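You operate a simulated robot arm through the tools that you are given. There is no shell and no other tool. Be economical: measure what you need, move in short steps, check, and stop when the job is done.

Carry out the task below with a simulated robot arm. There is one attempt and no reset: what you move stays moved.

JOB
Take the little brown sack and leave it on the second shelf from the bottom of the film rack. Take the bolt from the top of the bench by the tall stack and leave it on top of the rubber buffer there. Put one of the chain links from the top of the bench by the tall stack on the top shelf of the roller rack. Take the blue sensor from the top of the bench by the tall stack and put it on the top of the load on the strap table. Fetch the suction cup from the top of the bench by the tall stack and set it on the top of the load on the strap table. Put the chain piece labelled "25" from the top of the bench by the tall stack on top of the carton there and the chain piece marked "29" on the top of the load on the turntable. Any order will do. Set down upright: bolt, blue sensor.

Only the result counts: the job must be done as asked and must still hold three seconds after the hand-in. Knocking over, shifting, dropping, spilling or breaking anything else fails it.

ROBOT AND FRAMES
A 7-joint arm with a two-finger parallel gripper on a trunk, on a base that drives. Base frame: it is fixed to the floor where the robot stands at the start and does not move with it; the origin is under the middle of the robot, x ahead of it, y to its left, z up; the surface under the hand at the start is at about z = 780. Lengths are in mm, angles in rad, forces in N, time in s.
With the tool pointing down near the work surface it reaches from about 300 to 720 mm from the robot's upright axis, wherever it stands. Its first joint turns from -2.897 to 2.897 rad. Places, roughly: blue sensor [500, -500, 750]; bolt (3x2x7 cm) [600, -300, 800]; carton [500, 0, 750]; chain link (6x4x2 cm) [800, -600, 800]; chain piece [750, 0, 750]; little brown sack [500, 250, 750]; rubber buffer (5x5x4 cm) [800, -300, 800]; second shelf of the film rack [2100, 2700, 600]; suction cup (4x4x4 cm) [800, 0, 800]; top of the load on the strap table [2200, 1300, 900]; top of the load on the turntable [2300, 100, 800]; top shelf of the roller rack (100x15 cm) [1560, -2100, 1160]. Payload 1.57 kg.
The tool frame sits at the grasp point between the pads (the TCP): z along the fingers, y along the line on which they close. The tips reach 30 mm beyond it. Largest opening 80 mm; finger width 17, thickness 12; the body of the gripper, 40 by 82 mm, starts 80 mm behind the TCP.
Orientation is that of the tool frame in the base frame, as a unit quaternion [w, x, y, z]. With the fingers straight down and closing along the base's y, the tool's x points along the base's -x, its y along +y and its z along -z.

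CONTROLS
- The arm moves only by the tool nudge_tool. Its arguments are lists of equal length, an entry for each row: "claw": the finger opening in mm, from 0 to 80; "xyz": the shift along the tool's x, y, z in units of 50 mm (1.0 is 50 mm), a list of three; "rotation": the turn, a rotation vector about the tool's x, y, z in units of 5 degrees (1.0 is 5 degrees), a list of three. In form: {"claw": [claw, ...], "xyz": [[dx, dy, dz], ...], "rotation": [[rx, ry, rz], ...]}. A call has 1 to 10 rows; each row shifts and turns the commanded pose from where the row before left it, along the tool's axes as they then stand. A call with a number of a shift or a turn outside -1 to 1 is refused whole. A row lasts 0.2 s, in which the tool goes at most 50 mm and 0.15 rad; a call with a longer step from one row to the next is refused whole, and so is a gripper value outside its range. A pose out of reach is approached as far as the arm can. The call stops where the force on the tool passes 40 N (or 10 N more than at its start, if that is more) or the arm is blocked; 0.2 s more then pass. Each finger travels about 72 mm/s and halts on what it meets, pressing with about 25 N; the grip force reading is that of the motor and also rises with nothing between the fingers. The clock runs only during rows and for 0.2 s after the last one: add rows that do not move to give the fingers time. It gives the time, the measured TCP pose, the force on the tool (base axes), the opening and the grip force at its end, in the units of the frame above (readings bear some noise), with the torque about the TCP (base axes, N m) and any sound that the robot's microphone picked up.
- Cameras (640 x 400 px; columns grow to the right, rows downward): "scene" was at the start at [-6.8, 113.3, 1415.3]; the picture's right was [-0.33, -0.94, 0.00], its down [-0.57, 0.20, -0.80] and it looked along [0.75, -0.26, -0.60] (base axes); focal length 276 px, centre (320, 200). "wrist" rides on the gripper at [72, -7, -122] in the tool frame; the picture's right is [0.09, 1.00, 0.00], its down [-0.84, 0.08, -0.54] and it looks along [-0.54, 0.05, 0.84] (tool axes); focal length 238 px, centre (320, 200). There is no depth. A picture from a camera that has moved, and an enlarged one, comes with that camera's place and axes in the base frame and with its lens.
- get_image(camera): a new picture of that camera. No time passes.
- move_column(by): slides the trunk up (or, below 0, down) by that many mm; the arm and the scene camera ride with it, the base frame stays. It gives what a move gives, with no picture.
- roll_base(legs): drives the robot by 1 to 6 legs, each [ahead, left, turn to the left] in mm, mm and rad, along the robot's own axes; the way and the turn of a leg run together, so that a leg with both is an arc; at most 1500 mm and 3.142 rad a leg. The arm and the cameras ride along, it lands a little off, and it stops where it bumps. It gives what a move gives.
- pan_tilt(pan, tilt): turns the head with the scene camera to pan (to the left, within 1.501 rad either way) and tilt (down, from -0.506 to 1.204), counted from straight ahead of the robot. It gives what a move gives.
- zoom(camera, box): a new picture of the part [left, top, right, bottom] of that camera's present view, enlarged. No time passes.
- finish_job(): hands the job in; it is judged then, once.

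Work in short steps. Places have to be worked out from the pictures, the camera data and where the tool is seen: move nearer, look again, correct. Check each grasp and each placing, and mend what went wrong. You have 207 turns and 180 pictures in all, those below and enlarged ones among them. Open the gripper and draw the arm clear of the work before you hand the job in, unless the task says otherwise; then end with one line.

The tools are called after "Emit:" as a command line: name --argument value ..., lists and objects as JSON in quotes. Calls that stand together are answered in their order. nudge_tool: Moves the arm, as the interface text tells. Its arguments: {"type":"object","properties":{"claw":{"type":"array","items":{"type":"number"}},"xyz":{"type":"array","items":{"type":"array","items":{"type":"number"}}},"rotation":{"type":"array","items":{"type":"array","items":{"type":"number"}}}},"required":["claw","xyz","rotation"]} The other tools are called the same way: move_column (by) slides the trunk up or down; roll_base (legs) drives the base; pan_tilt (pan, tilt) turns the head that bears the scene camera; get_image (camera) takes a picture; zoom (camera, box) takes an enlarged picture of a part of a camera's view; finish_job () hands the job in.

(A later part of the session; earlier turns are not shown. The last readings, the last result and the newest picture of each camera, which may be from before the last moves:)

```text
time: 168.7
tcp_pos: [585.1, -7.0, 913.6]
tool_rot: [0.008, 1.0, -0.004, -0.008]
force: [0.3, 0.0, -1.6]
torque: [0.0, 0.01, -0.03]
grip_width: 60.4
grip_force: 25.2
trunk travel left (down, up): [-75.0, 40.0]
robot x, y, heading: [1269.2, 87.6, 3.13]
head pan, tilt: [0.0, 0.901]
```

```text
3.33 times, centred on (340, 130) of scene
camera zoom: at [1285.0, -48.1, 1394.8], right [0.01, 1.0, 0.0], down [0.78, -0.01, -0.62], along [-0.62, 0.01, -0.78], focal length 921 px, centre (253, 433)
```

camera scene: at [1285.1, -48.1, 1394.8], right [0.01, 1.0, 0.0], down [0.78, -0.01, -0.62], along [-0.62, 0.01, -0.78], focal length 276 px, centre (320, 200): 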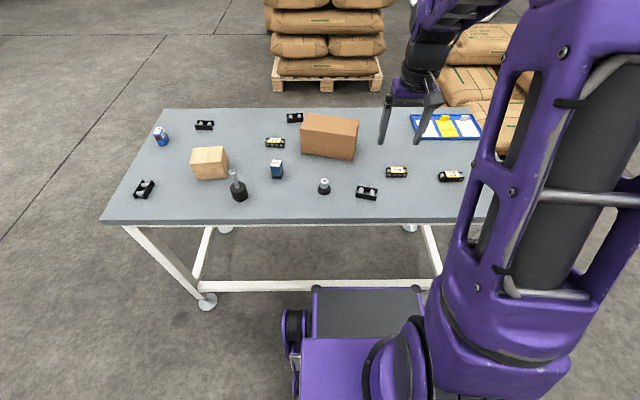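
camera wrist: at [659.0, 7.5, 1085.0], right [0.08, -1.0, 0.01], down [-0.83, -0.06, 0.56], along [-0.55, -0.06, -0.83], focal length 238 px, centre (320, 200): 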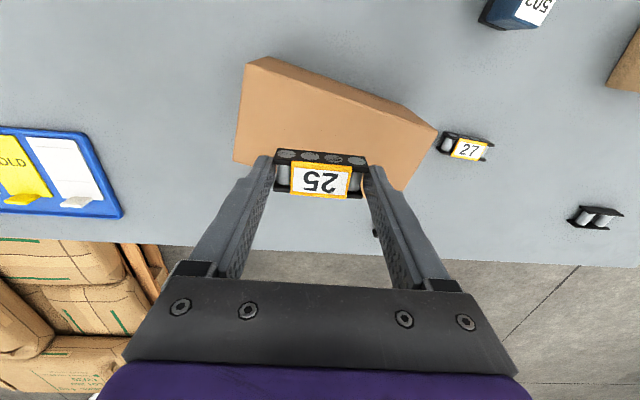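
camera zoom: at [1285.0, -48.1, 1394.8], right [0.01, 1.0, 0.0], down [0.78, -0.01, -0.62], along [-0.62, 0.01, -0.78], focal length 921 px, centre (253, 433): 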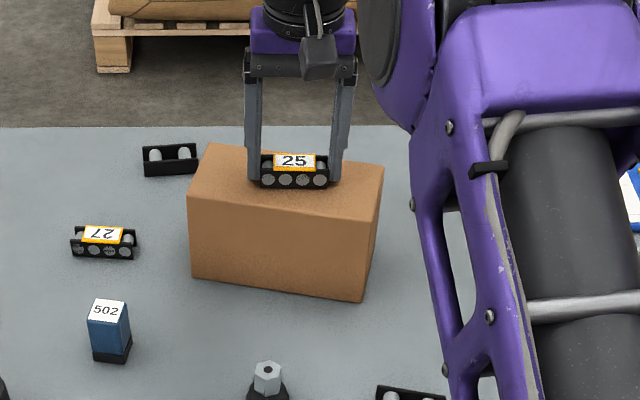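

Emit:
nudge_tool --claw '[40, 40, 40, 40]' --xyz '[[0, 0, 0.03], [0, 0, 0.03], [0, 0, 0], [0, 0, 0]]' --rotation '[[0, 0, 0], [0, 0, 0], [0, 0, 0], [0, 0, 0]]'

```text
time: 169.7
tcp_pos: [584.7, -5.0, 914.3]
tool_rot: [0.008, 1.0, -0.005, -0.01]
force: [-1.0, 0.1, 12.2]
torque: [0.37, -0.05, 0.01]
grip_width: 60.4
grip_force: 24.9
trunk travel left (down, up): [-75.0, 40.0]
robot x, y, heading: [1273.1, 87.5, 3.132]
head pan, tilt: [0.0, 0.901]
```

Contact made. Easing off and releasing.

Emit:
nudge_tool --claw '[40, 66, 72, 76, 76, 76, 76]' --xyz '[[0, 0, -0.03], [0, 0, 0], [0, 0, 0], [0, 0, 0], [0, 0, -0.4], [0, 0, -0.8], [0, 0, -0.8]]' --rotation '[[0, 0, 0], [0, 0, 0], [0, 0, 0], [0, 0, 0], [0, 0, 0], [0, 0, 0], [0, 0, 0]]'

Emit:
get_image --camera "wrist"

Emit:
get_image --camera "scene"

```text
time: 171.3
tcp_pos: [586.4, -3.5, 1013.8]
tool_rot: [0.008, 1.0, -0.004, -0.008]
force: [-0.2, -0.3, -1.2]
torque: [0.0, -0.01, 0.02]
grip_width: 76.0
grip_force: 0.1
trunk travel left (down, up): [-75.0, 40.0]
robot x, y, heading: [1271.4, 90.4, 3.13]
head pan, tilt: [0.0, 0.901]
```

```text
113 pictures are left
camera wrist: at [661.2, 2.7, 1135.6], right [0.08, -1.0, 0.01], down [-0.83, -0.06, 0.56], along [-0.55, -0.06, -0.83], focal length 238 px, centre (320, 200)
```

wrist: 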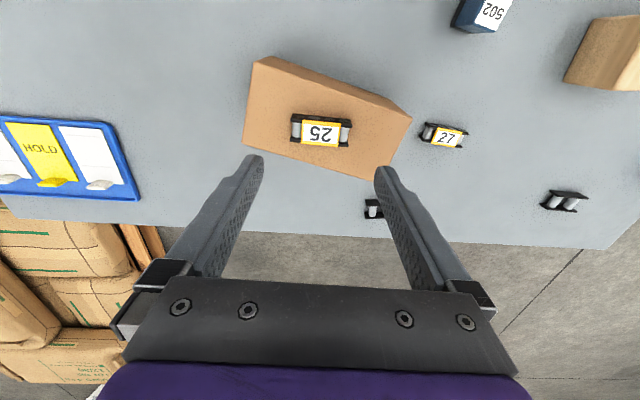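

```text
112 pictures are left
camera scene: at [1285.0, -48.1, 1394.8], right [0.01, 1.0, 0.0], down [0.78, -0.01, -0.62], along [-0.62, 0.01, -0.78], focal length 276 px, centre (320, 200)
```

scene: 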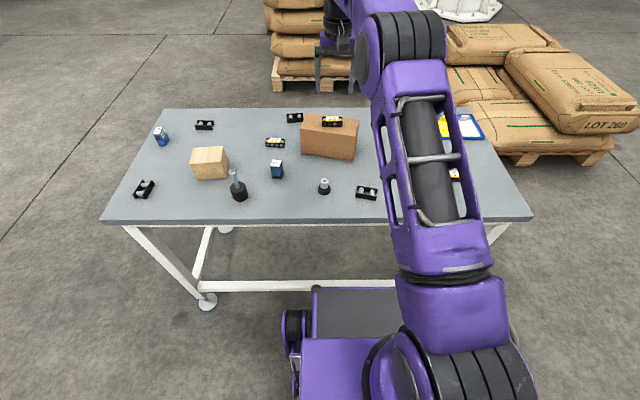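

25 rests on the carton. Now moving above piece 29 at about (721, 350).

Emit:
nudge_tool --claw '[80, 80, 80, 80, 80, 80, 80, 80, 80, 80]' --xyz '[[0.3, -0.785, 0], [0.3, -0.785, 0], [0.3, -0.785, 0], [0.3, -0.785, 0.2], [0.3, -0.785, 0.4], [0.3, -0.785, 0.4], [0.3, -0.785, 0.4], [0.3, -0.785, 0.4], [0.3, -0.785, 0.4], [0, 0, 0]]' --rotation '[[0, 0, 0], [0, 0, 0], [0, 0, 0], [0, 0, 0], [0, 0, 0], [0, 0, 0], [0, 0, 0], [0, 0, 0], [0, 0, 0], [0, 0, 0]]'

Emit:
get_image --camera "wrist"

```text
time: 173.5
tcp_pos: [723.4, 345.5, 895.3]
tool_rot: [0.008, 1.0, -0.004, -0.008]
force: [0.1, -0.4, 0.4]
torque: [0.0, 0.0, 0.01]
grip_width: 79.8
grip_force: 0.0
trunk travel left (down, up): [-75.0, 40.0]
robot x, y, heading: [1267.7, 89.5, 3.132]
head pan, tilt: [0.0, 0.901]
```

```text
111 pictures are left
camera wrist: at [797.7, 351.9, 1016.4], right [0.08, -1.0, 0.01], down [-0.83, -0.06, 0.56], along [-0.55, -0.06, -0.83], focal length 238 px, centre (320, 200)
```

wrist: 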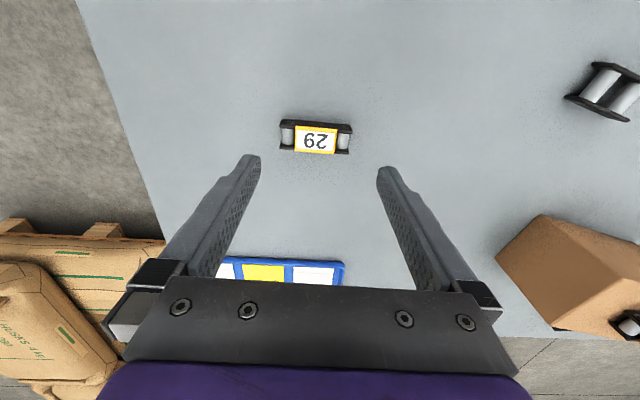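

Descending on 29 with a small offset correction, closing and lifting.

Emit:
nudge_tool --claw '[80, 80, 80, 80, 60, 50, 40, 40]' --xyz '[[-0.01, -0.08, 0.6], [0, 0, 0.6], [0, 0, 0.44], [0, 0, 0], [0, 0, 0], [0, 0, 0], [0, 0, 0], [0, 0, 0]]' --rotation '[[0, 0, 0], [0, 0, 0], [0, 0, 0], [0, 0, 0], [0, 0, 0], [0, 0, 0], [0, 0, 0], [0, 0, 0]]'

Emit:
nudge_tool --claw '[40, 40, 40, 40]' --xyz '[[0, 0, -0.5], [0, 0, -0.9], [0, 0, -0.9], [0, 0, -0.9]]' --rotation '[[0, 0, 0], [0, 0, 0], [0, 0, 0], [0, 0, 0]]'

Emit:
get_image --camera "wrist"

```text
time: 175.3
tcp_pos: [720.4, 345.8, 813.0]
tool_rot: [0.007, 1.0, -0.004, -0.008]
force: [1.1, -0.2, 0.3]
torque: [-0.03, 0.0, -0.02]
grip_width: 66.7
grip_force: 25.1
trunk travel left (down, up): [-75.0, 40.0]
robot x, y, heading: [1274.6, 88.5, 3.134]
head pan, tilt: [0.0, 0.901]
```

```text
time: 176.3
tcp_pos: [722.7, 350.1, 974.6]
tool_rot: [0.008, 1.0, -0.004, -0.008]
force: [-0.5, 0.0, -1.1]
torque: [0.05, 0.02, 0.0]
grip_width: 66.1
grip_force: 25.0
trunk travel left (down, up): [-75.0, 40.0]
robot x, y, heading: [1270.9, 90.3, 3.132]
head pan, tilt: [0.0, 0.901]
```

```text
110 pictures are left
camera wrist: at [796.6, 356.0, 1096.2], right [0.08, -1.0, 0.01], down [-0.83, -0.06, 0.56], along [-0.55, -0.06, -0.83], focal length 238 px, centre (320, 200)
```

wrist: 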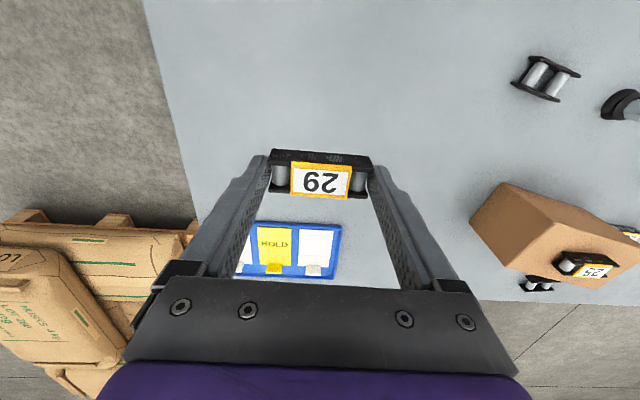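

29 held. Backing off, turning round towards the turntable, and looking.

Emit:
roll_base --legs '[[-150, 0, 0], [0, 0, 1.571], [0, 0, 1.571]]'

Emit:
pan_tilt --pan -0.1 --tilt 0.6

Emit:
get_image --camera "scene"

Emit:
get_image --camera "wrist"

```text
time: 185.6
tcp_pos: [1978.4, -156.2, 973.9]
tool_rot: [0.008, -0.009, 1.0, 0.008]
force: [0.0, 0.1, -0.7]
torque: [0.0, -0.01, 0.03]
grip_width: 66.4
grip_force: 24.9
trunk travel left (down, up): [-75.0, 40.0]
robot x, y, heading: [1425.0, 88.7, 0.013]
head pan, tilt: [0.0, 0.901]
```

```text
time: 186.4
tcp_pos: [1977.6, -156.8, 974.3]
tool_rot: [0.008, -0.009, 1.0, 0.008]
force: [0.6, -0.4, -1.6]
torque: [0.03, 0.01, 0.0]
grip_width: 66.1
grip_force: 25.0
trunk travel left (down, up): [-75.0, 40.0]
robot x, y, heading: [1426.6, 92.0, 0.016]
head pan, tilt: [-0.099, 0.6]
```

```text
109 pictures are left
camera scene: at [1420.1, 221.5, 1419.5], right [-0.08, -1.0, 0.0], down [-0.56, 0.05, -0.82], along [0.82, -0.07, -0.57], focal length 276 px, centre (320, 200)
```

scene: 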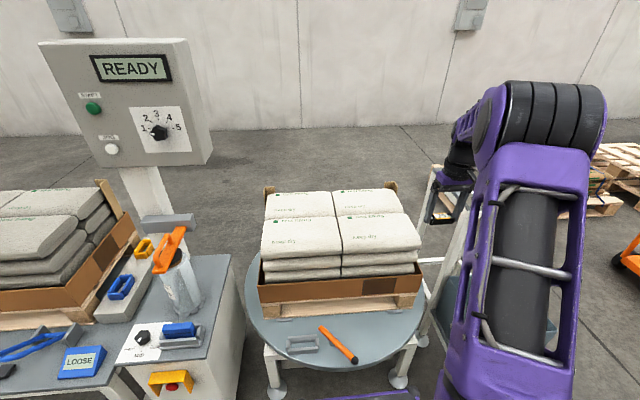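

```text
108 pictures are left
camera wrist: at [1904.9, -167.0, 1095.8], right [-0.11, 0.99, 0.01], down [0.83, 0.08, 0.56], along [0.55, 0.07, -0.83], focal length 238 px, centre (320, 200)
```

wrist: 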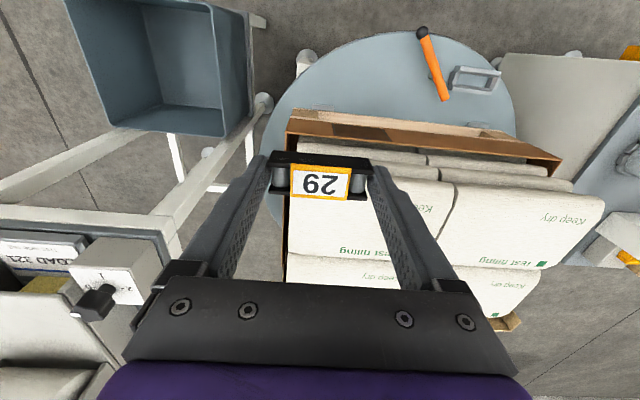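

Triangulating gives the load's near top edge at about (2101, 86, ~715). I roll 90 mm nearer and check again with both cameras.

Emit:
roll_base --legs '[[90, 0, -0.014]]'

Emit:
nudge_tool --claw '[40, 40, 40, 40]' --xyz '[[-0.4, 0.6, 0.3], [-0.4, 0.6, 0.3], [-0.4, 0.6, 0.3], [0, 0, 0]]' --rotation '[[0, 0, 0], [0, 0, 0], [0, 0, 0], [0, 0, 0]]'

Emit:
get_image --camera "wrist"

Emit:
get_image --camera "scene"

```text
time: 187.5
tcp_pos: [2064.3, -164.5, 974.6]
tool_rot: [0.008, 0.0, 1.0, 0.008]
force: [-0.3, 0.5, -0.4]
torque: [0.0, 0.0, 0.0]
grip_width: 66.3
grip_force: 24.4
trunk travel left (down, up): [-75.0, 40.0]
robot x, y, heading: [1517.7, 87.1, 0.004]
head pan, tilt: [-0.099, 0.6]
```

```text
time: 188.5
tcp_pos: [2127.2, -71.8, 931.8]
tool_rot: [0.008, -0.001, 1.0, 0.008]
force: [0.2, -0.1, 0.3]
torque: [0.0, 0.0, -0.02]
grip_width: 66.4
grip_force: 24.5
trunk travel left (down, up): [-75.0, 40.0]
robot x, y, heading: [1512.3, 88.7, 0.002]
head pan, tilt: [-0.099, 0.6]
```

```text
107 pictures are left
camera wrist: at [2053.6, -81.3, 1053.7], right [-0.09, 1.0, 0.01], down [0.83, 0.07, 0.56], along [0.55, 0.06, -0.83], focal length 238 px, centre (320, 200)
```

wrist: 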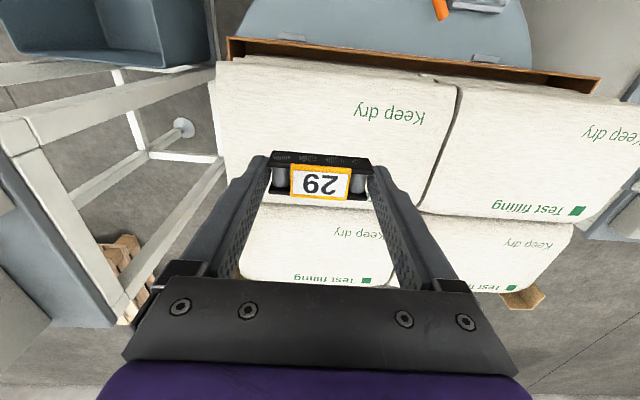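

```text
106 pictures are left
camera scene: at [1512.6, 222.4, 1419.6], right [-0.1, -1.0, 0.0], down [-0.56, 0.06, -0.82], along [0.82, -0.08, -0.57], focal length 276 px, centre (320, 200)
```

scene: 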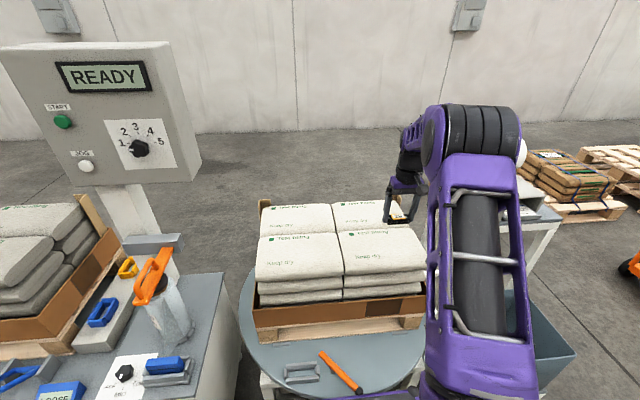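

The near-right sack top is beneath the piece. Moving 45 mm further in and lowering to z≈775 to look from the side.

Emit:
nudge_tool --claw '[40, 40, 40, 40, 40, 40]' --xyz '[[-0.45, 0, 0.7], [-0.45, 0, 0.7], [0, 0, 0.7], [0, 0, 0.6], [0, 0, 0.3], [0, 0, 0]]' --rotation '[[0, 0, 0], [0, 0, 0], [0, 0, 0], [0, 0, 0], [0, 0, 0], [0, 0, 0]]'

Emit:
get_image --camera "wrist"

Emit:
zoom --camera "scene" --box '[240, 170, 460, 340]'

```text
time: 189.6
tcp_pos: [2177.4, -69.9, 808.8]
tool_rot: [0.015, -0.001, 1.0, 0.006]
force: [-3.4, 0.6, 16.7]
torque: [0.58, 0.28, 0.24]
grip_width: 66.4
grip_force: 24.9
trunk travel left (down, up): [-75.0, 40.0]
robot x, y, heading: [1513.2, 90.2, -0.003]
head pan, tilt: [-0.099, 0.6]
stopped in row 5: the force on the tool passed its limit at 50 N (the readings are from after the stop); the commanded pose is now the measured one
```

```text
105 pictures are left
camera wrist: at [2102.2, -79.3, 928.8], right [-0.09, 1.0, 0.01], down [0.82, 0.07, 0.57], along [0.57, 0.06, -0.82], focal length 238 px, centre (320, 200)
```

wrist: 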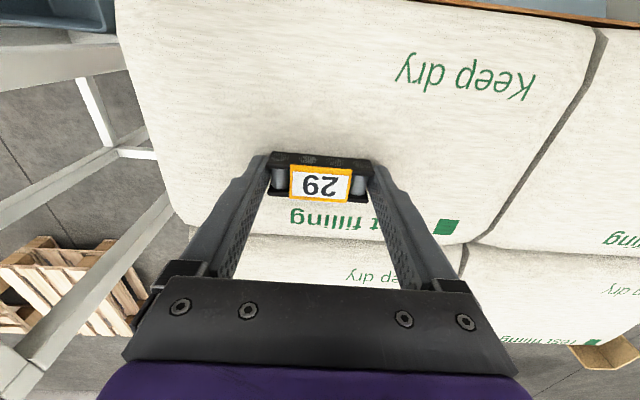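

```text
2.35 times, centred on (350, 255) of scene
camera zoom: at [1510.6, 222.7, 1419.8], right [-0.1, -1.0, 0.0], down [-0.56, 0.06, -0.83], along [0.82, -0.08, -0.56], focal length 650 px, centre (249, 71)
```

zoom: 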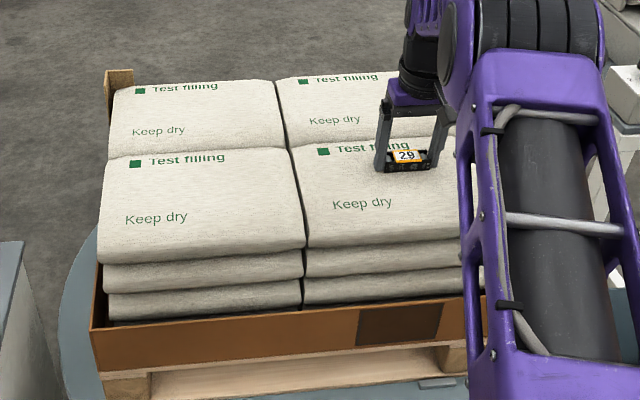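

Contact came earlier (top ≈ z 775). The piece is near the sack's far edge; I lift, shift 45 mm back toward its middle, and lower gently.

Emit:
nudge_tool --claw '[40, 40, 40, 40, 40, 40]' --xyz '[[0, 0, -0.5], [0.5, 0, 0], [0.4, 0, 0], [0, 0, 0.3], [0, 0, 0.06], [0, 0, 0]]' --rotation '[[0, 0, 0], [0, -0.2, 0], [0, 0, 0], [0, 0, 0], [0, 0, 0], [0, 0, 0]]'

Emit:
nudge_tool --claw '[40, 40, 40, 40, 40]' --xyz '[[0, 0, 0.04], [0, 0, 0.04], [0, 0, 0.04], [0, 0, 0], [0, 0, 0]]' --rotation '[[0, 0, 0], [0, 0, 0], [0, 0, 0], [0, 0, 0], [0, 0, 0]]'

```text
time: 190.9
tcp_pos: [2132.0, -70.1, 808.8]
tool_rot: [0.022, -0.001, 1.0, 0.007]
force: [-0.4, 0.3, -0.6]
torque: [-0.01, 0.01, -0.02]
grip_width: 66.4
grip_force: 24.7
trunk travel left (down, up): [-75.0, 40.0]
robot x, y, heading: [1506.8, 89.2, -0.002]
head pan, tilt: [-0.099, 0.6]
```

```text
time: 192.2
tcp_pos: [2132.6, -70.0, 806.8]
tool_rot: [0.024, -0.001, 1.0, 0.006]
force: [-6.2, 0.1, 26.3]
torque: [1.15, 0.05, 0.31]
grip_width: 66.3
grip_force: 24.9
trunk travel left (down, up): [-75.0, 40.0]
robot x, y, heading: [1516.0, 87.1, 0.001]
head pan, tilt: [-0.099, 0.6]
```

Contact at 26 N; ease up and release.

Emit:
nudge_tool --claw '[40, 40, 70, 78, 80, 80, 80, 80]' --xyz '[[0, 0, -0.05], [0, 0, 0], [0, 0, 0], [0, 0, 0], [0, 0, 0], [0, 0, -0.5], [0, 0, -0.9], [0, 0, -0.9]]' --rotation '[[0, 0, 0], [0, 0, 0], [0, 0, 0], [0, 0, 0], [0, 0, 0], [0, 0, 0], [0, 0, 0], [0, 0, 0]]'

Emit:
get_image --camera "wrist"

Emit:
zoom --camera "scene" --box '[240, 170, 460, 340]'

```text
time: 193.9
tcp_pos: [2130.2, -69.7, 922.4]
tool_rot: [0.022, 0.0, 1.0, 0.007]
force: [0.4, -0.1, 0.1]
torque: [0.01, 0.02, 0.02]
grip_width: 79.9
grip_force: 0.0
trunk travel left (down, up): [-75.0, 40.0]
robot x, y, heading: [1508.4, 89.1, 0.002]
head pan, tilt: [-0.099, 0.6]
```

```text
103 pictures are left
camera wrist: at [2053.0, -80.1, 1042.0], right [-0.09, 1.0, 0.01], down [0.81, 0.07, 0.58], along [0.58, 0.06, -0.82], focal length 238 px, centre (320, 200)
```

wrist: 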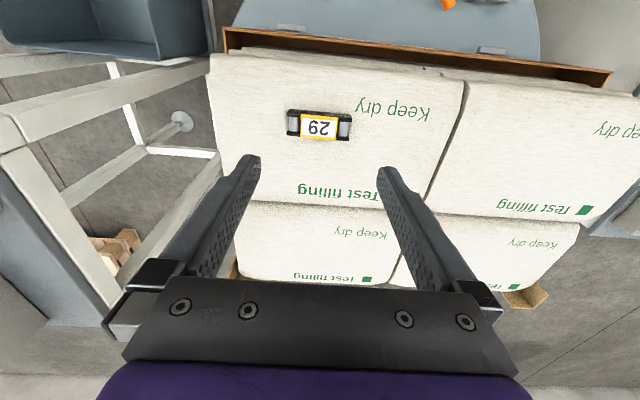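

```text
2.35 times, centred on (350, 255) of scene
camera zoom: at [1512.5, 222.3, 1419.5], right [-0.1, -1.0, 0.0], down [-0.56, 0.06, -0.82], along [0.82, -0.08, -0.57], focal length 650 px, centre (249, 71)
```

zoom: 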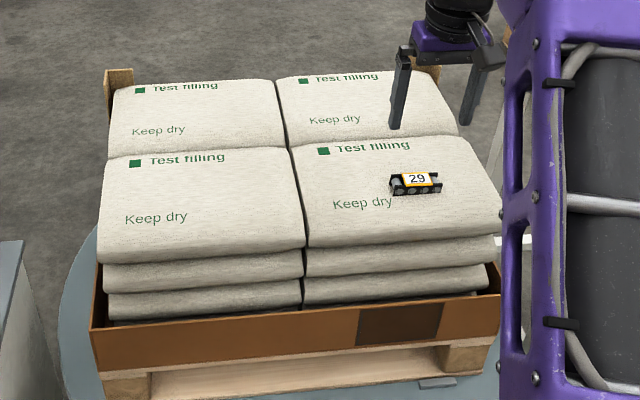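

29 rests on the load. Raising the arm, backing off and turning (right-hand way, away from the display) to go fetch the suction cup at about (768, −28).

Emit:
nudge_tool --claw '[80, 80, 80]' --xyz '[[0, 0, -0.8], [0, 0, -0.8], [0, 0, 0]]' --rotation '[[0, 0.25, 0], [0, 0.25, 0], [0, 0, 0]]'

Emit:
roll_base --legs '[[-140, 0, 0], [0, 0, -1.571], [0, 0, -1.571], [-20, 275, 0]]'

Emit:
get_image --camera "wrist"

Emit:
get_image --camera "scene"

```text
time: 194.8
tcp_pos: [2126.0, -71.6, 1000.7]
tool_rot: [0.0, -0.002, 1.0, 0.006]
force: [1.2, 0.1, 0.7]
torque: [-0.03, 0.03, 0.01]
grip_width: 80.1
grip_force: 0.0
trunk travel left (down, up): [-75.0, 40.0]
robot x, y, heading: [1516.0, 90.7, 0.007]
head pan, tilt: [-0.099, 0.6]
```

```text
time: 206.8
tcp_pos: [778.8, -14.0, 1001.8]
tool_rot: [0.007, 1.0, -0.008, 0.0]
force: [0.7, -0.4, -0.4]
torque: [-0.02, -0.02, -0.02]
grip_width: 80.1
grip_force: 0.1
trunk travel left (down, up): [-75.0, 40.0]
robot x, y, heading: [1387.9, -187.3, 3.126]
head pan, tilt: [-0.099, 0.6]
```

```text
101 pictures are left
camera wrist: at [851.9, -7.6, 1124.2], right [0.08, -1.0, 0.01], down [-0.84, -0.06, 0.54], along [-0.54, -0.05, -0.84], focal length 238 px, centre (320, 200)
```

wrist: 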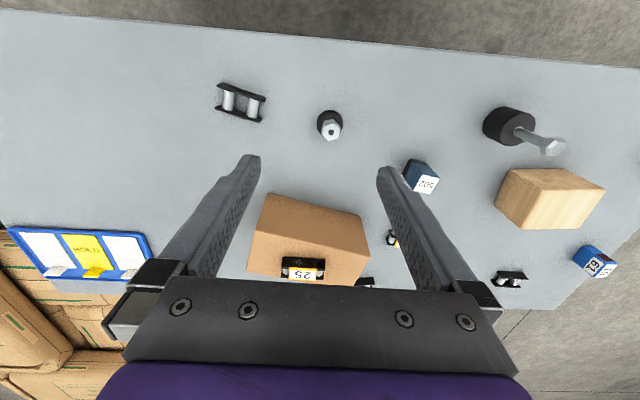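

```text
100 pictures are left
camera scene: at [1389.9, -314.2, 1419.6], right [0.11, 0.99, 0.0], down [0.56, -0.06, -0.83], along [-0.82, 0.09, -0.56], focal length 276 px, centre (320, 200)
```

scene: 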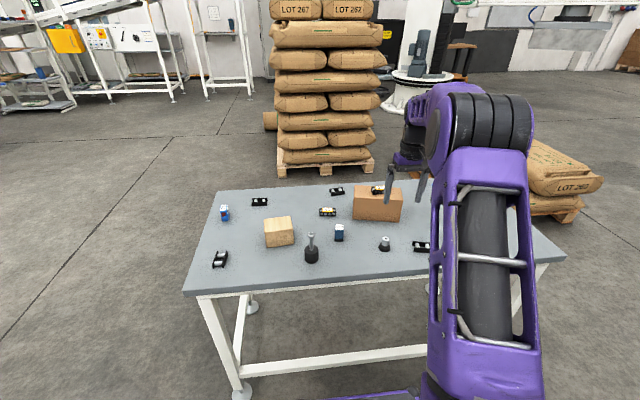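

Suction cup ≈ (763, −31). Moving above for a close look.

Emit:
nudge_tool --claw '[60, 60, 60, 60]' --xyz '[[-0.15, 0.16, 0.8], [-0.16, 0.17, 0.8], [0, 0, 0.5], [0, 0, 0]]' --rotation '[[0, 0, 0], [0, 0, 0], [0, 0, 0], [0, 0, 0]]'

Emit:
zoom --camera "wrist" --box '[220, 80, 420, 220]'

Emit:
zoom --camera "scene" --box '[330, 170, 450, 270]'

```text
time: 207.8
tcp_pos: [766.2, -31.9, 897.0]
tool_rot: [0.007, 1.0, -0.007, 0.0]
force: [0.0, 0.0, -0.4]
torque: [-0.02, -0.01, 0.01]
grip_width: 59.7
grip_force: 0.1
trunk travel left (down, up): [-75.0, 40.0]
robot x, y, heading: [1388.2, -185.5, 3.129]
head pan, tilt: [-0.099, 0.6]
```

```text
2.86 times, centred on (320, 150) of wrist
camera zoom: at [837.2, -26.3, 1019.9], right [0.08, -1.0, 0.01], down [-0.84, -0.06, 0.54], along [-0.54, -0.05, -0.84], focal length 681 px, centre (320, 343)
```

zoom: 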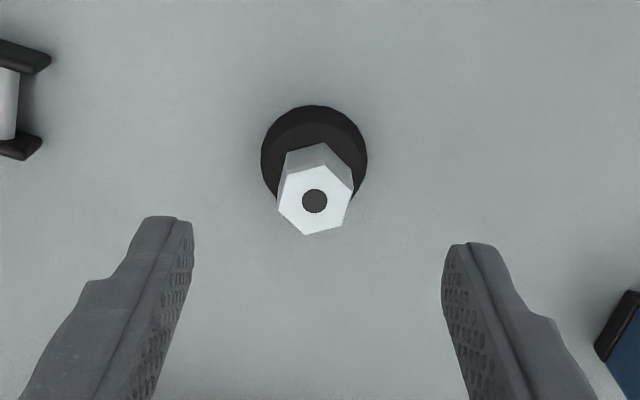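

```text
4.00 times, centred on (390, 220) of scene
camera zoom: at [1389.9, -314.2, 1419.6], right [0.11, 0.99, 0.0], down [0.56, -0.06, -0.83], along [-0.82, 0.09, -0.56], focal length 1106 px, centre (40, 120)
```

zoom: 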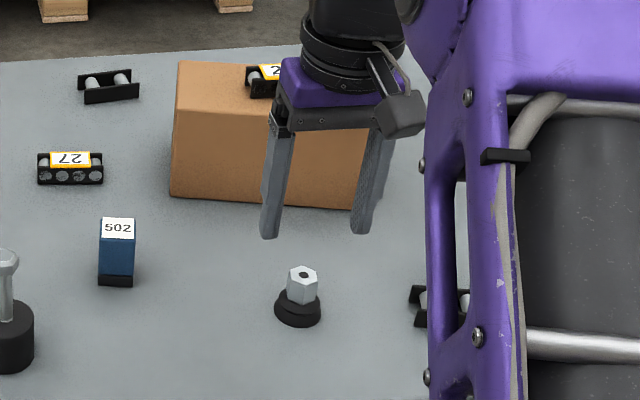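

Gripping the hex stem: shift −4 mm in x, descend to z≈830, close.

Emit:
nudge_tool --claw '[60, 60, 30, 10, 0, 0, 0, 0, 0]' --xyz '[[-0.09, 0.01, 0.7], [0, 0, 0.64], [0, 0, 0], [0, 0, 0], [0, 0, 0], [0, 0, 0], [0, 0, -0.4], [0, 0, -0.8], [0, 0, -0.8]]' --rotation '[[0, 0, 0], [0, 0, 0], [0, 0, 0], [0, 0, 0], [0, 0, 0], [0, 0, 0], [0, 0, 0], [0, 0, 0], [0, 0, 0]]'

Emit:
get_image --camera "wrist"

Emit:
zoom --camera "scene" --box '[330, 130, 450, 270]'

```text
time: 209.8
tcp_pos: [761.7, -32.1, 930.1]
tool_rot: [0.007, 1.0, -0.008, 0.001]
force: [1.6, -0.2, 0.4]
torque: [-0.05, -0.02, 0.0]
grip_width: 21.8
grip_force: 25.1
trunk travel left (down, up): [-75.0, 40.0]
robot x, y, heading: [1388.8, -184.6, 3.126]
head pan, tilt: [-0.099, 0.6]
```

```text
97 pictures are left
camera wrist: at [833.6, -25.9, 1053.9], right [0.08, -1.0, 0.01], down [-0.84, -0.06, 0.54], along [-0.54, -0.05, -0.84], focal length 238 px, centre (320, 200)
```

wrist: 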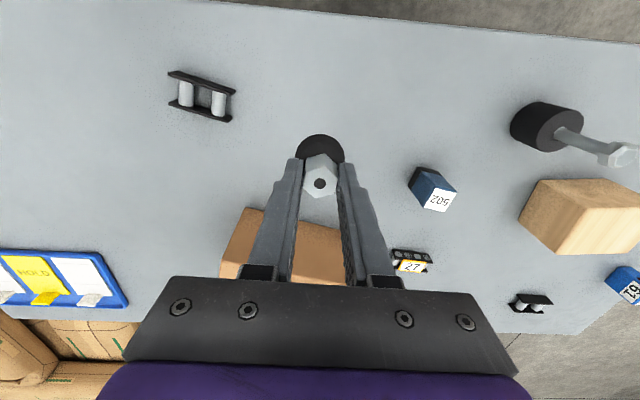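

```text
2.86 times, centred on (390, 200) of scene
camera zoom: at [1389.8, -314.2, 1419.5], right [0.11, 0.99, 0.0], down [0.56, -0.06, -0.82], along [-0.82, 0.09, -0.57], focal length 790 px, centre (120, 200)
```

zoom: 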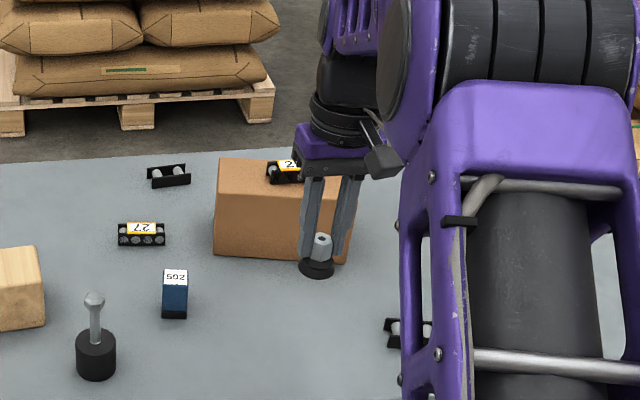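

Cup held. Raise, drive along the aisle to the strap table and turn round.

Emit:
nudge_tool --claw '[0, 0, 0]' --xyz '[[0, 0, -0.9], [0, 0, -0.9], [0, 0, 0]]' --rotation '[[0, 0, 0], [0, 0, 0], [0, 0, 0]]'

Emit:
roll_base --legs '[[58, 0, 0.013], [0, -1480, 0], [0, 0, -1.571], [0, 0, -1.571]]'

Emit:
get_image --camera "scene"

Emit:
get_image --camera "wrist"

```text
time: 210.6
tcp_pos: [762.6, -28.7, 1020.7]
tool_rot: [0.007, 1.0, -0.007, 0.0]
force: [-0.6, -0.3, 0.1]
torque: [0.02, 0.02, -0.01]
grip_width: 21.5
grip_force: 24.7
trunk travel left (down, up): [-75.0, 40.0]
robot x, y, heading: [1386.0, -186.4, 3.129]
head pan, tilt: [-0.099, 0.6]
```

```text
time: 233.5
tcp_pos: [1960.7, 1148.3, 1020.6]
tool_rot: [0.0, 0.01, 1.0, 0.007]
force: [0.4, -0.3, -0.4]
torque: [0.05, -0.03, 0.01]
grip_width: 20.6
grip_force: 24.6
trunk travel left (down, up): [-75.0, 40.0]
robot x, y, heading: [1330.3, 1307.1, -0.017]
head pan, tilt: [-0.099, 0.6]
```

```text
95 pictures are left
camera scene: at [1335.8, 1438.5, 1419.6], right [-0.12, -0.99, 0.0], down [-0.56, 0.07, -0.83], along [0.82, -0.1, -0.56], focal length 276 px, centre (320, 200)
```

scene: 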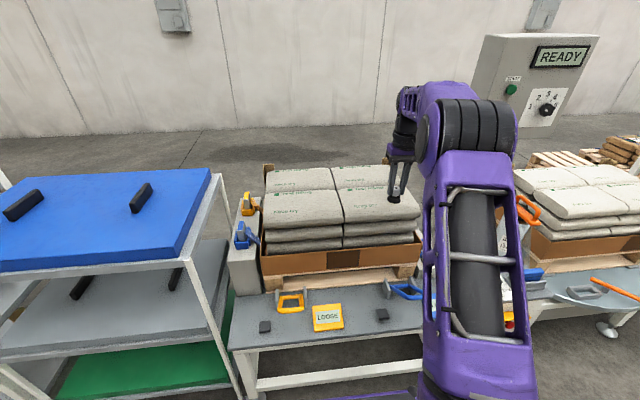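

```text
94 pictures are left
camera wrist: at [1888.8, 1140.1, 1142.9], right [-0.08, 1.0, 0.01], down [0.84, 0.06, 0.54], along [0.54, 0.05, -0.84], focal length 238 px, centre (320, 200)
```

wrist: 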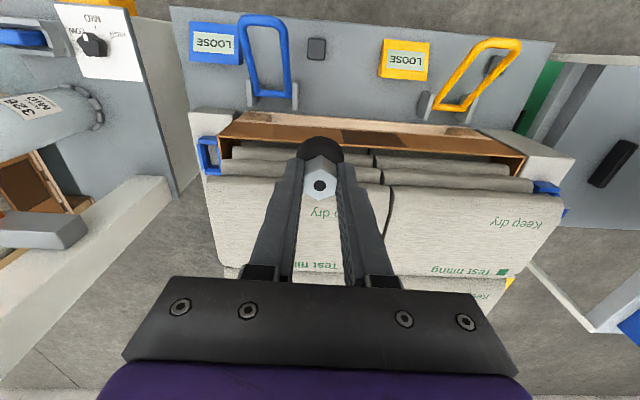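

The load's top should be near z≈875 with the near-right sack centred around (2107, 1140). Rolling closer before extending.

Emit:
roll_base --legs '[[100, -80, 0.017]]'

Emit:
get_image --camera "wrist"

```text
time: 235.0
tcp_pos: [2062.1, 1077.4, 1020.5]
tool_rot: [0.001, 0.001, 1.0, 0.006]
force: [-0.1, 0.6, -0.6]
torque: [0.02, 0.0, 0.02]
grip_width: 20.6
grip_force: 24.5
trunk travel left (down, up): [-75.0, 40.0]
robot x, y, heading: [1430.9, 1224.4, -0.003]
head pan, tilt: [-0.099, 0.6]
```

```text
93 pictures are left
camera wrist: at [1989.8, 1067.7, 1143.0], right [-0.09, 1.0, 0.01], down [0.84, 0.07, 0.54], along [0.54, 0.06, -0.84], focal length 238 px, centre (320, 200)
```

wrist: 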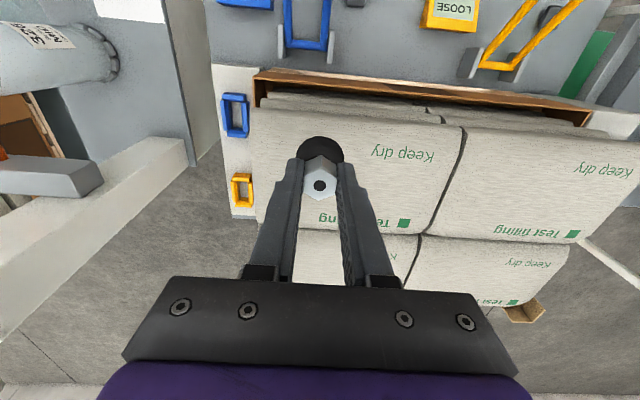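

Sack centre ≈ (2115, 1125). Moving over it and lowering to z≈945.

Emit:
nudge_tool --claw '[0, 0, 0, 0, 0]' --xyz '[[-0.53, 0.48, 0.3], [-0.53, 0.48, 0.3], [0, 0, 0.6], [0, 0, 0.3], [0, 0, 0]]' --rotation '[[0, 0, 0], [0, 0, 0], [0, 0, 0], [0, 0, 0], [0, 0, 0]]'

Emit:
get_image --camera "scene"

Emit:
get_image --camera "wrist"

```text
time: 236.2
tcp_pos: [2114.4, 1123.5, 945.6]
tool_rot: [0.0, 0.001, 1.0, 0.008]
force: [0.6, 0.0, 0.0]
torque: [0.0, -0.02, 0.01]
grip_width: 20.5
grip_force: 25.1
trunk travel left (down, up): [-75.0, 40.0]
robot x, y, heading: [1435.1, 1223.2, 0.001]
head pan, tilt: [-0.099, 0.6]
```

```text
92 pictures are left
camera scene: at [1432.4, 1357.5, 1419.6], right [-0.1, -0.99, 0.0], down [-0.56, 0.06, -0.83], along [0.82, -0.08, -0.56], focal length 276 px, centre (320, 200)
```

scene: 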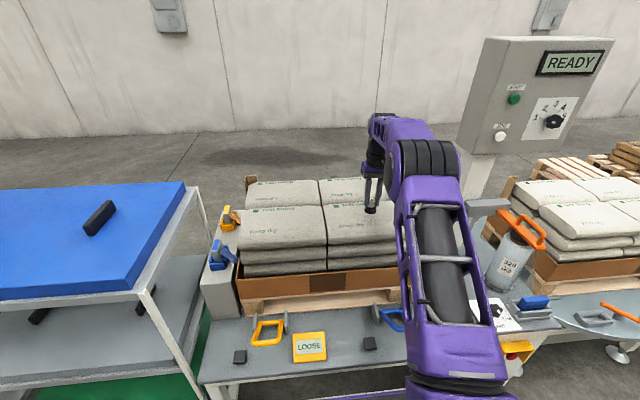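

```text
91 pictures are left
camera wrist: at [2043.5, 1115.2, 1068.4], right [-0.09, 1.0, 0.01], down [0.84, 0.07, 0.54], along [0.54, 0.06, -0.84], focal length 238 px, centre (320, 200)
```

wrist: 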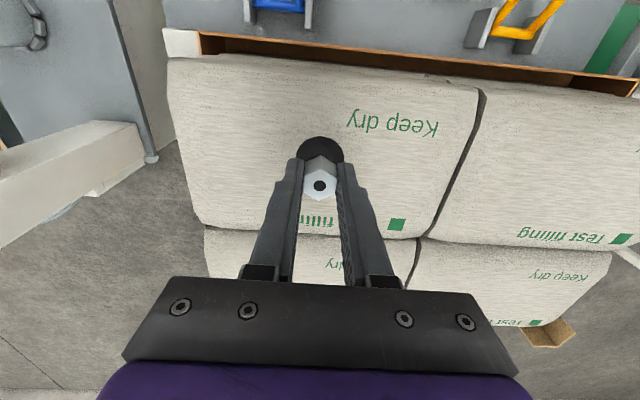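

Descending in 3 mm rows.

Emit:
nudge_tool --claw '[0, 0, 0, 0, 0, 0]' --xyz '[[0, 0, 0.06], [0, 0, 0.06], [0, 0, 0.06], [0, 0, 0.06], [0, 0, 0], [0, 0, 0]]' --rotation '[[0, 0, 0], [0, 0, 0], [0, 0, 0], [0, 0, 0], [0, 0, 0], [0, 0, 0]]'

Emit:
nudge_tool --claw '[0, 0, 0, 0, 0, 0]' --xyz '[[0, 0, 0.05], [0, 0, 0.05], [0, 0, 0.05], [0, 0, 0.05], [0, 0, 0], [0, 0, 0]]' --rotation '[[0, 0, 0], [0, 0, 0], [0, 0, 0], [0, 0, 0], [0, 0, 0], [0, 0, 0]]'

```text
time: 237.6
tcp_pos: [2113.7, 1124.9, 935.0]
tool_rot: [0.0, 0.001, 1.0, 0.007]
force: [0.5, -0.6, -0.7]
torque: [-0.03, 0.03, 0.01]
grip_width: 20.7
grip_force: 25.3
trunk travel left (down, up): [-75.0, 40.0]
robot x, y, heading: [1433.6, 1222.0, -0.005]
head pan, tilt: [-0.099, 0.6]
```

```text
time: 239.0
tcp_pos: [2114.4, 1126.1, 924.4]
tool_rot: [-0.001, 0.001, 1.0, 0.007]
force: [0.0, 0.0, 0.0]
torque: [-0.01, 0.0, 0.03]
grip_width: 20.7
grip_force: 24.8
trunk travel left (down, up): [-75.0, 40.0]
robot x, y, heading: [1434.5, 1222.9, -0.002]
head pan, tilt: [-0.099, 0.6]
```

Emit:
nudge_tool --claw '[0, 0, 0, 0, 0, 0, 0, 0]' --xyz '[[0, 0, 0.06], [0, 0, 0.06], [0, 0, 0.06], [0, 0, 0.06], [0, 0, 0.06], [0, 0, 0.06], [0, 0, 0], [0, 0, 0]]' --rotation '[[0, 0, 0], [0, 0, 0], [0, 0, 0], [0, 0, 0], [0, 0, 0], [0, 0, 0], [0, 0, 0], [0, 0, 0]]'

Emit:
zoom --camera "scene" --box '[300, 140, 440, 260]'

```text
time: 240.8
tcp_pos: [2113.4, 1126.3, 906.2]
tool_rot: [0.001, 0.001, 1.0, 0.007]
force: [-2.2, -0.1, 8.1]
torque: [0.1, -0.12, 0.05]
grip_width: 20.6
grip_force: 24.4
trunk travel left (down, up): [-75.0, 40.0]
robot x, y, heading: [1436.3, 1226.9, -0.007]
head pan, tilt: [-0.099, 0.6]
```

```text
3.33 times, centred on (370, 200) of scene
camera zoom: at [1431.4, 1357.7, 1419.7], right [-0.1, -0.99, 0.0], down [-0.56, 0.06, -0.83], along [0.82, -0.08, -0.56], focal length 921 px, centre (153, 200)
```

zoom: 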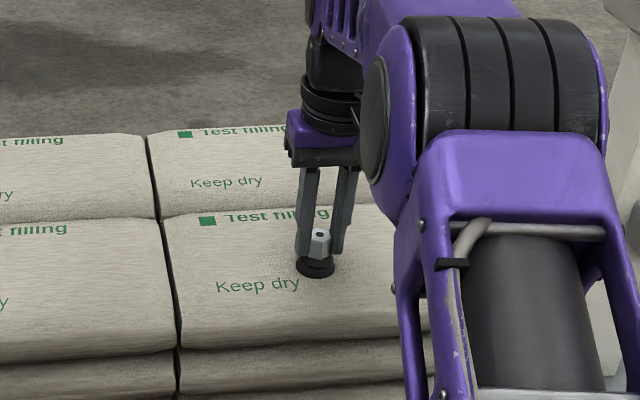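

Contact (8 N) at z≈906. Releasing.

Emit:
nudge_tool --claw '[0, 30, 50, 60, 60, 60, 60, 60]' --xyz '[[0, 0, -0.01], [0, 0, 0], [0, 0, 0], [0, 0, 0], [0, 0, -0.4], [0, 0, -0.8], [0, 0, -0.9], [0, 0, -0.5]]' --rotation '[[0, 0, 0], [0, 0, 0], [0, 0, 0], [0, 0, 0], [0, 0, 0], [0, 0, 0], [0, 0, 0], [0, 0, 0]]'

Emit:
get_image --camera "wrist"

Emit:
zoom --camera "scene" --box '[180, 100, 460, 340]'

```text
time: 242.6
tcp_pos: [2114.3, 1123.9, 1036.8]
tool_rot: [0.0, 0.001, 1.0, 0.007]
force: [0.1, 0.7, -0.8]
torque: [0.02, 0.01, 0.05]
grip_width: 60.0
grip_force: 0.1
trunk travel left (down, up): [-75.0, 40.0]
robot x, y, heading: [1429.8, 1224.1, -0.001]
head pan, tilt: [-0.099, 0.6]
```

```text
89 pictures are left
camera wrist: at [2043.0, 1114.2, 1160.4], right [-0.09, 1.0, 0.01], down [0.84, 0.07, 0.54], along [0.54, 0.06, -0.84], focal length 238 px, centre (320, 200)
```

wrist: 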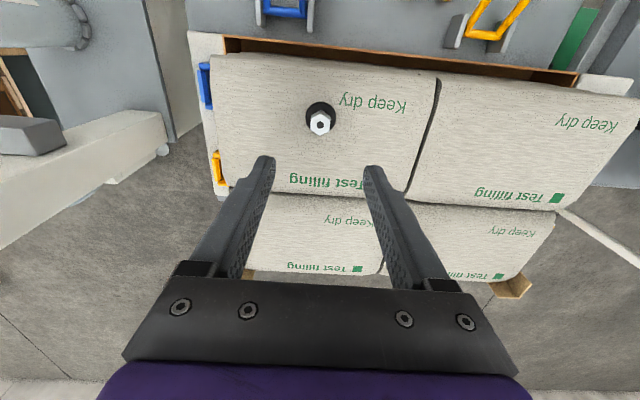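

```text
1.67 times, centred on (320, 220) of scene
camera zoom: at [1432.3, 1357.5, 1419.6], right [-0.1, -0.99, 0.0], down [-0.56, 0.06, -0.83], along [0.82, -0.08, -0.56], focal length 461 px, centre (320, 167)
```

zoom: 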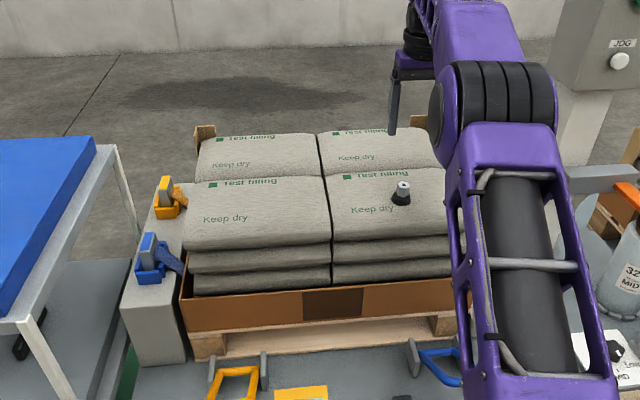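

Cup stands on the load. Next the chain link; I route to the right-hand end of the bench, where both a link and the blue sensor are within reach.

Emit:
roll_base --legs '[[-230, 0, 0], [0, 0, -1.571], [1500, 60, 0], [620, 40, 0], [0, 0, -1.571], [0, 0, -1.571]]'

Emit:
get_image --camera "scene"

```text
refused: leg 3 is longer than a leg can be; nothing moved
```

```text
87 pictures are left
camera scene: at [1432.3, 1357.5, 1419.6], right [-0.1, -0.99, 0.0], down [-0.56, 0.06, -0.83], along [0.82, -0.08, -0.56], focal length 276 px, centre (320, 200)
```

scene: 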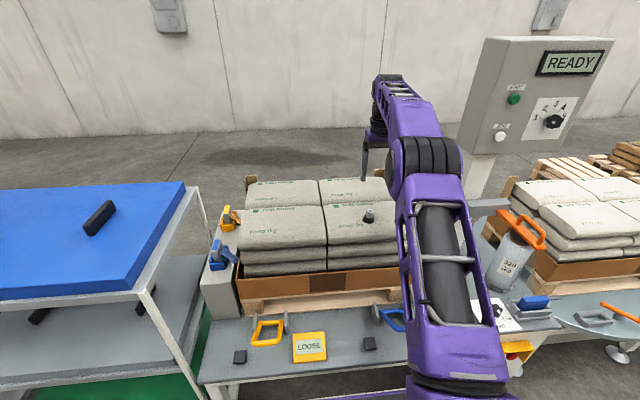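

Emit:
roll_base --legs '[[-230, 0, 0], [0, 0, -1.571], [1400, 60, 0], [720, 40, 0], [0, 0, -1.571], [0, 0, -1.571]]'

Emit:
get_image --camera "scene"

```text
time: 266.3
tcp_pos: [1355.0, -230.0, 1035.4]
tool_rot: [-0.005, -0.697, 0.717, 0.005]
force: [-0.2, -0.2, -0.3]
torque: [0.04, 0.01, 0.0]
grip_width: 59.8
grip_force: 0.2
trunk travel left (down, up): [-75.0, 40.0]
robot x, y, heading: [1234.2, -907.6, 1.541]
head pan, tilt: [-0.099, 0.6]
```

```text
86 pictures are left
camera scene: at [1103.8, -903.6, 1419.6], right [0.99, -0.13, 0.0], down [-0.07, -0.56, -0.83], along [0.11, 0.82, -0.56], focal length 276 px, centre (320, 200)
```

scene: 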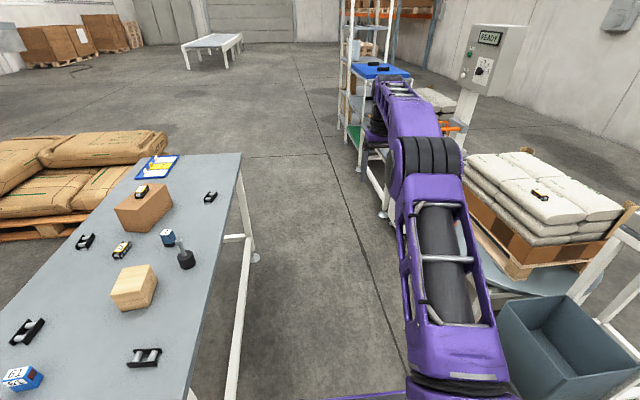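

Now back off from the bench end and sidestep left to x≈700 to face link and sensor.

Emit:
roll_base --legs '[[-160, 0, 0.03], [0, 530, 0]]'

Emit:
get_image --camera "wrist"

Emit:
get_image --camera "scene"

```text
time: 272.9
tcp_pos: [799.8, -386.6, 1036.0]
tool_rot: [0.005, 0.708, -0.706, -0.004]
force: [-0.1, 0.3, -0.2]
torque: [-0.01, 0.0, -0.01]
grip_width: 60.2
grip_force: 0.1
trunk travel left (down, up): [-75.0, 40.0]
robot x, y, heading: [701.7, -1070.2, 1.572]
head pan, tilt: [-0.099, 0.6]
```

```text
85 pictures are left
camera wrist: at [809.4, -459.0, 1159.9], right [-1.0, -0.09, 0.01], down [-0.07, 0.84, 0.54], along [-0.06, 0.54, -0.84], focal length 238 px, centre (320, 200)
```

wrist: 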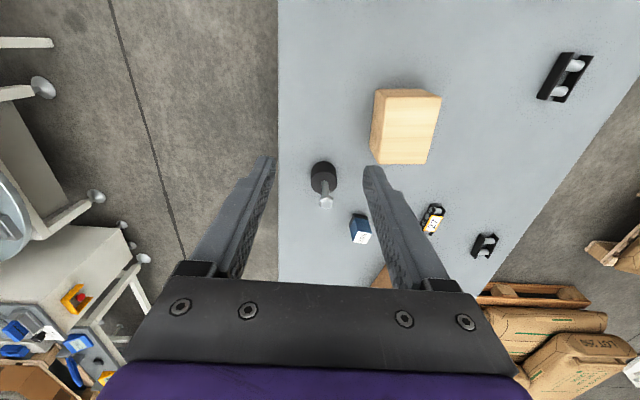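

```text
84 pictures are left
camera scene: at [571.8, -1068.3, 1419.6], right [1.0, -0.1, 0.0], down [-0.06, -0.56, -0.83], along [0.08, 0.82, -0.56], focal length 276 px, centre (320, 200)
```

scene: 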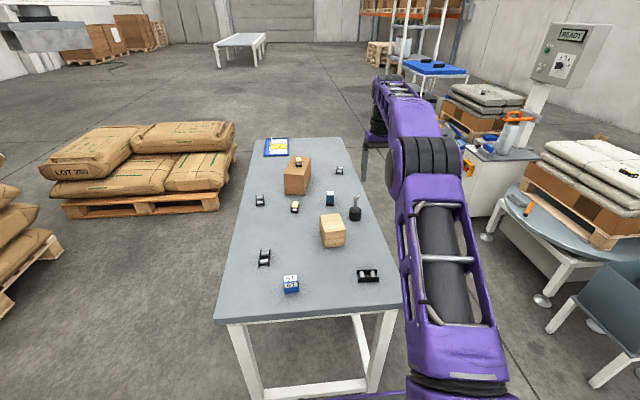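

Link at about (768, −549). Moving above it for a look.

Emit:
nudge_tool --claw '[80, 80, 80, 80, 80]' --xyz '[[0.81, 0.16, 0.4], [0.81, 0.16, 0.4], [0.81, 0.16, 0.5], [0.81, 0.16, 0.5], [0, 0, 0.6]]' --rotation '[[0, 0, 0], [0, 0, 0], [0, 0, 0], [0, 0, 0], [0, 0, 0]]'

Emit:
get_image --camera "wrist"

```text
time: 274.1
tcp_pos: [767.9, -547.6, 917.8]
tool_rot: [0.004, 0.708, -0.706, -0.005]
force: [-0.2, 0.5, 0.2]
torque: [-0.01, 0.03, -0.03]
grip_width: 80.0
grip_force: 0.1
trunk travel left (down, up): [-75.0, 40.0]
robot x, y, heading: [701.6, -1066.7, 1.573]
head pan, tilt: [-0.099, 0.6]
```

```text
83 pictures are left
camera wrist: at [776.3, -619.9, 1040.5], right [-1.0, -0.09, 0.01], down [-0.07, 0.84, 0.54], along [-0.06, 0.54, -0.84], focal length 238 px, centre (320, 200)
```

wrist: 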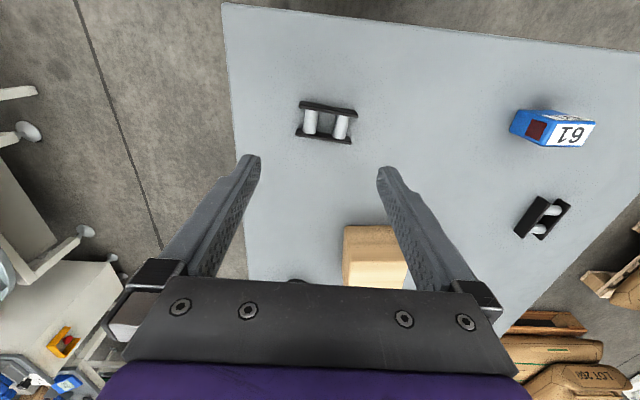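

Link at ≈(761, −555), its length along x – matches the closing direction. Descend, close, lift.

Emit:
nudge_tool --claw '[80, 80, 80, 80, 80, 60, 50, 40, 40, 40]' --xyz '[[0.16, 0.13, 0.6], [0, 0, 0.8], [0, 0, 0.68], [0, 0, 0], [0, 0, 0], [0, 0, 0], [0, 0, 0], [0, 0, 0], [0, 0, -0.4], [0, 0, -0.8]]' --rotation '[[0, 0, 0], [0, 0, 0], [0, 0, 0], [0, 0, 0], [0, 0, 0], [0, 0, 0], [0, 0, 0], [0, 0, 0], [0, 0, 0], [0, 0, 0]]'

Emit:
get_image --camera "wrist"

```text
time: 276.3
tcp_pos: [760.0, -554.3, 873.8]
tool_rot: [0.006, 0.708, -0.706, -0.004]
force: [0.0, -0.1, -1.5]
torque: [-0.01, 0.02, 0.01]
grip_width: 60.1
grip_force: 25.4
trunk travel left (down, up): [-75.0, 40.0]
robot x, y, heading: [705.9, -1068.0, 1.572]
head pan, tilt: [-0.099, 0.6]
```

```text
82 pictures are left
camera wrist: at [769.2, -626.8, 996.4], right [-1.0, -0.09, 0.01], down [-0.07, 0.84, 0.54], along [-0.06, 0.54, -0.84], focal length 238 px, centre (320, 200)
```

wrist: 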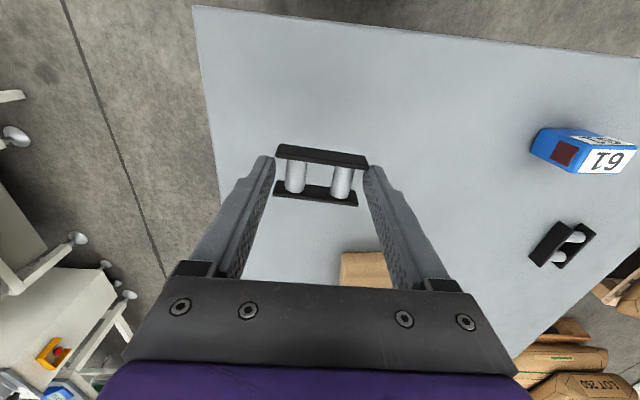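

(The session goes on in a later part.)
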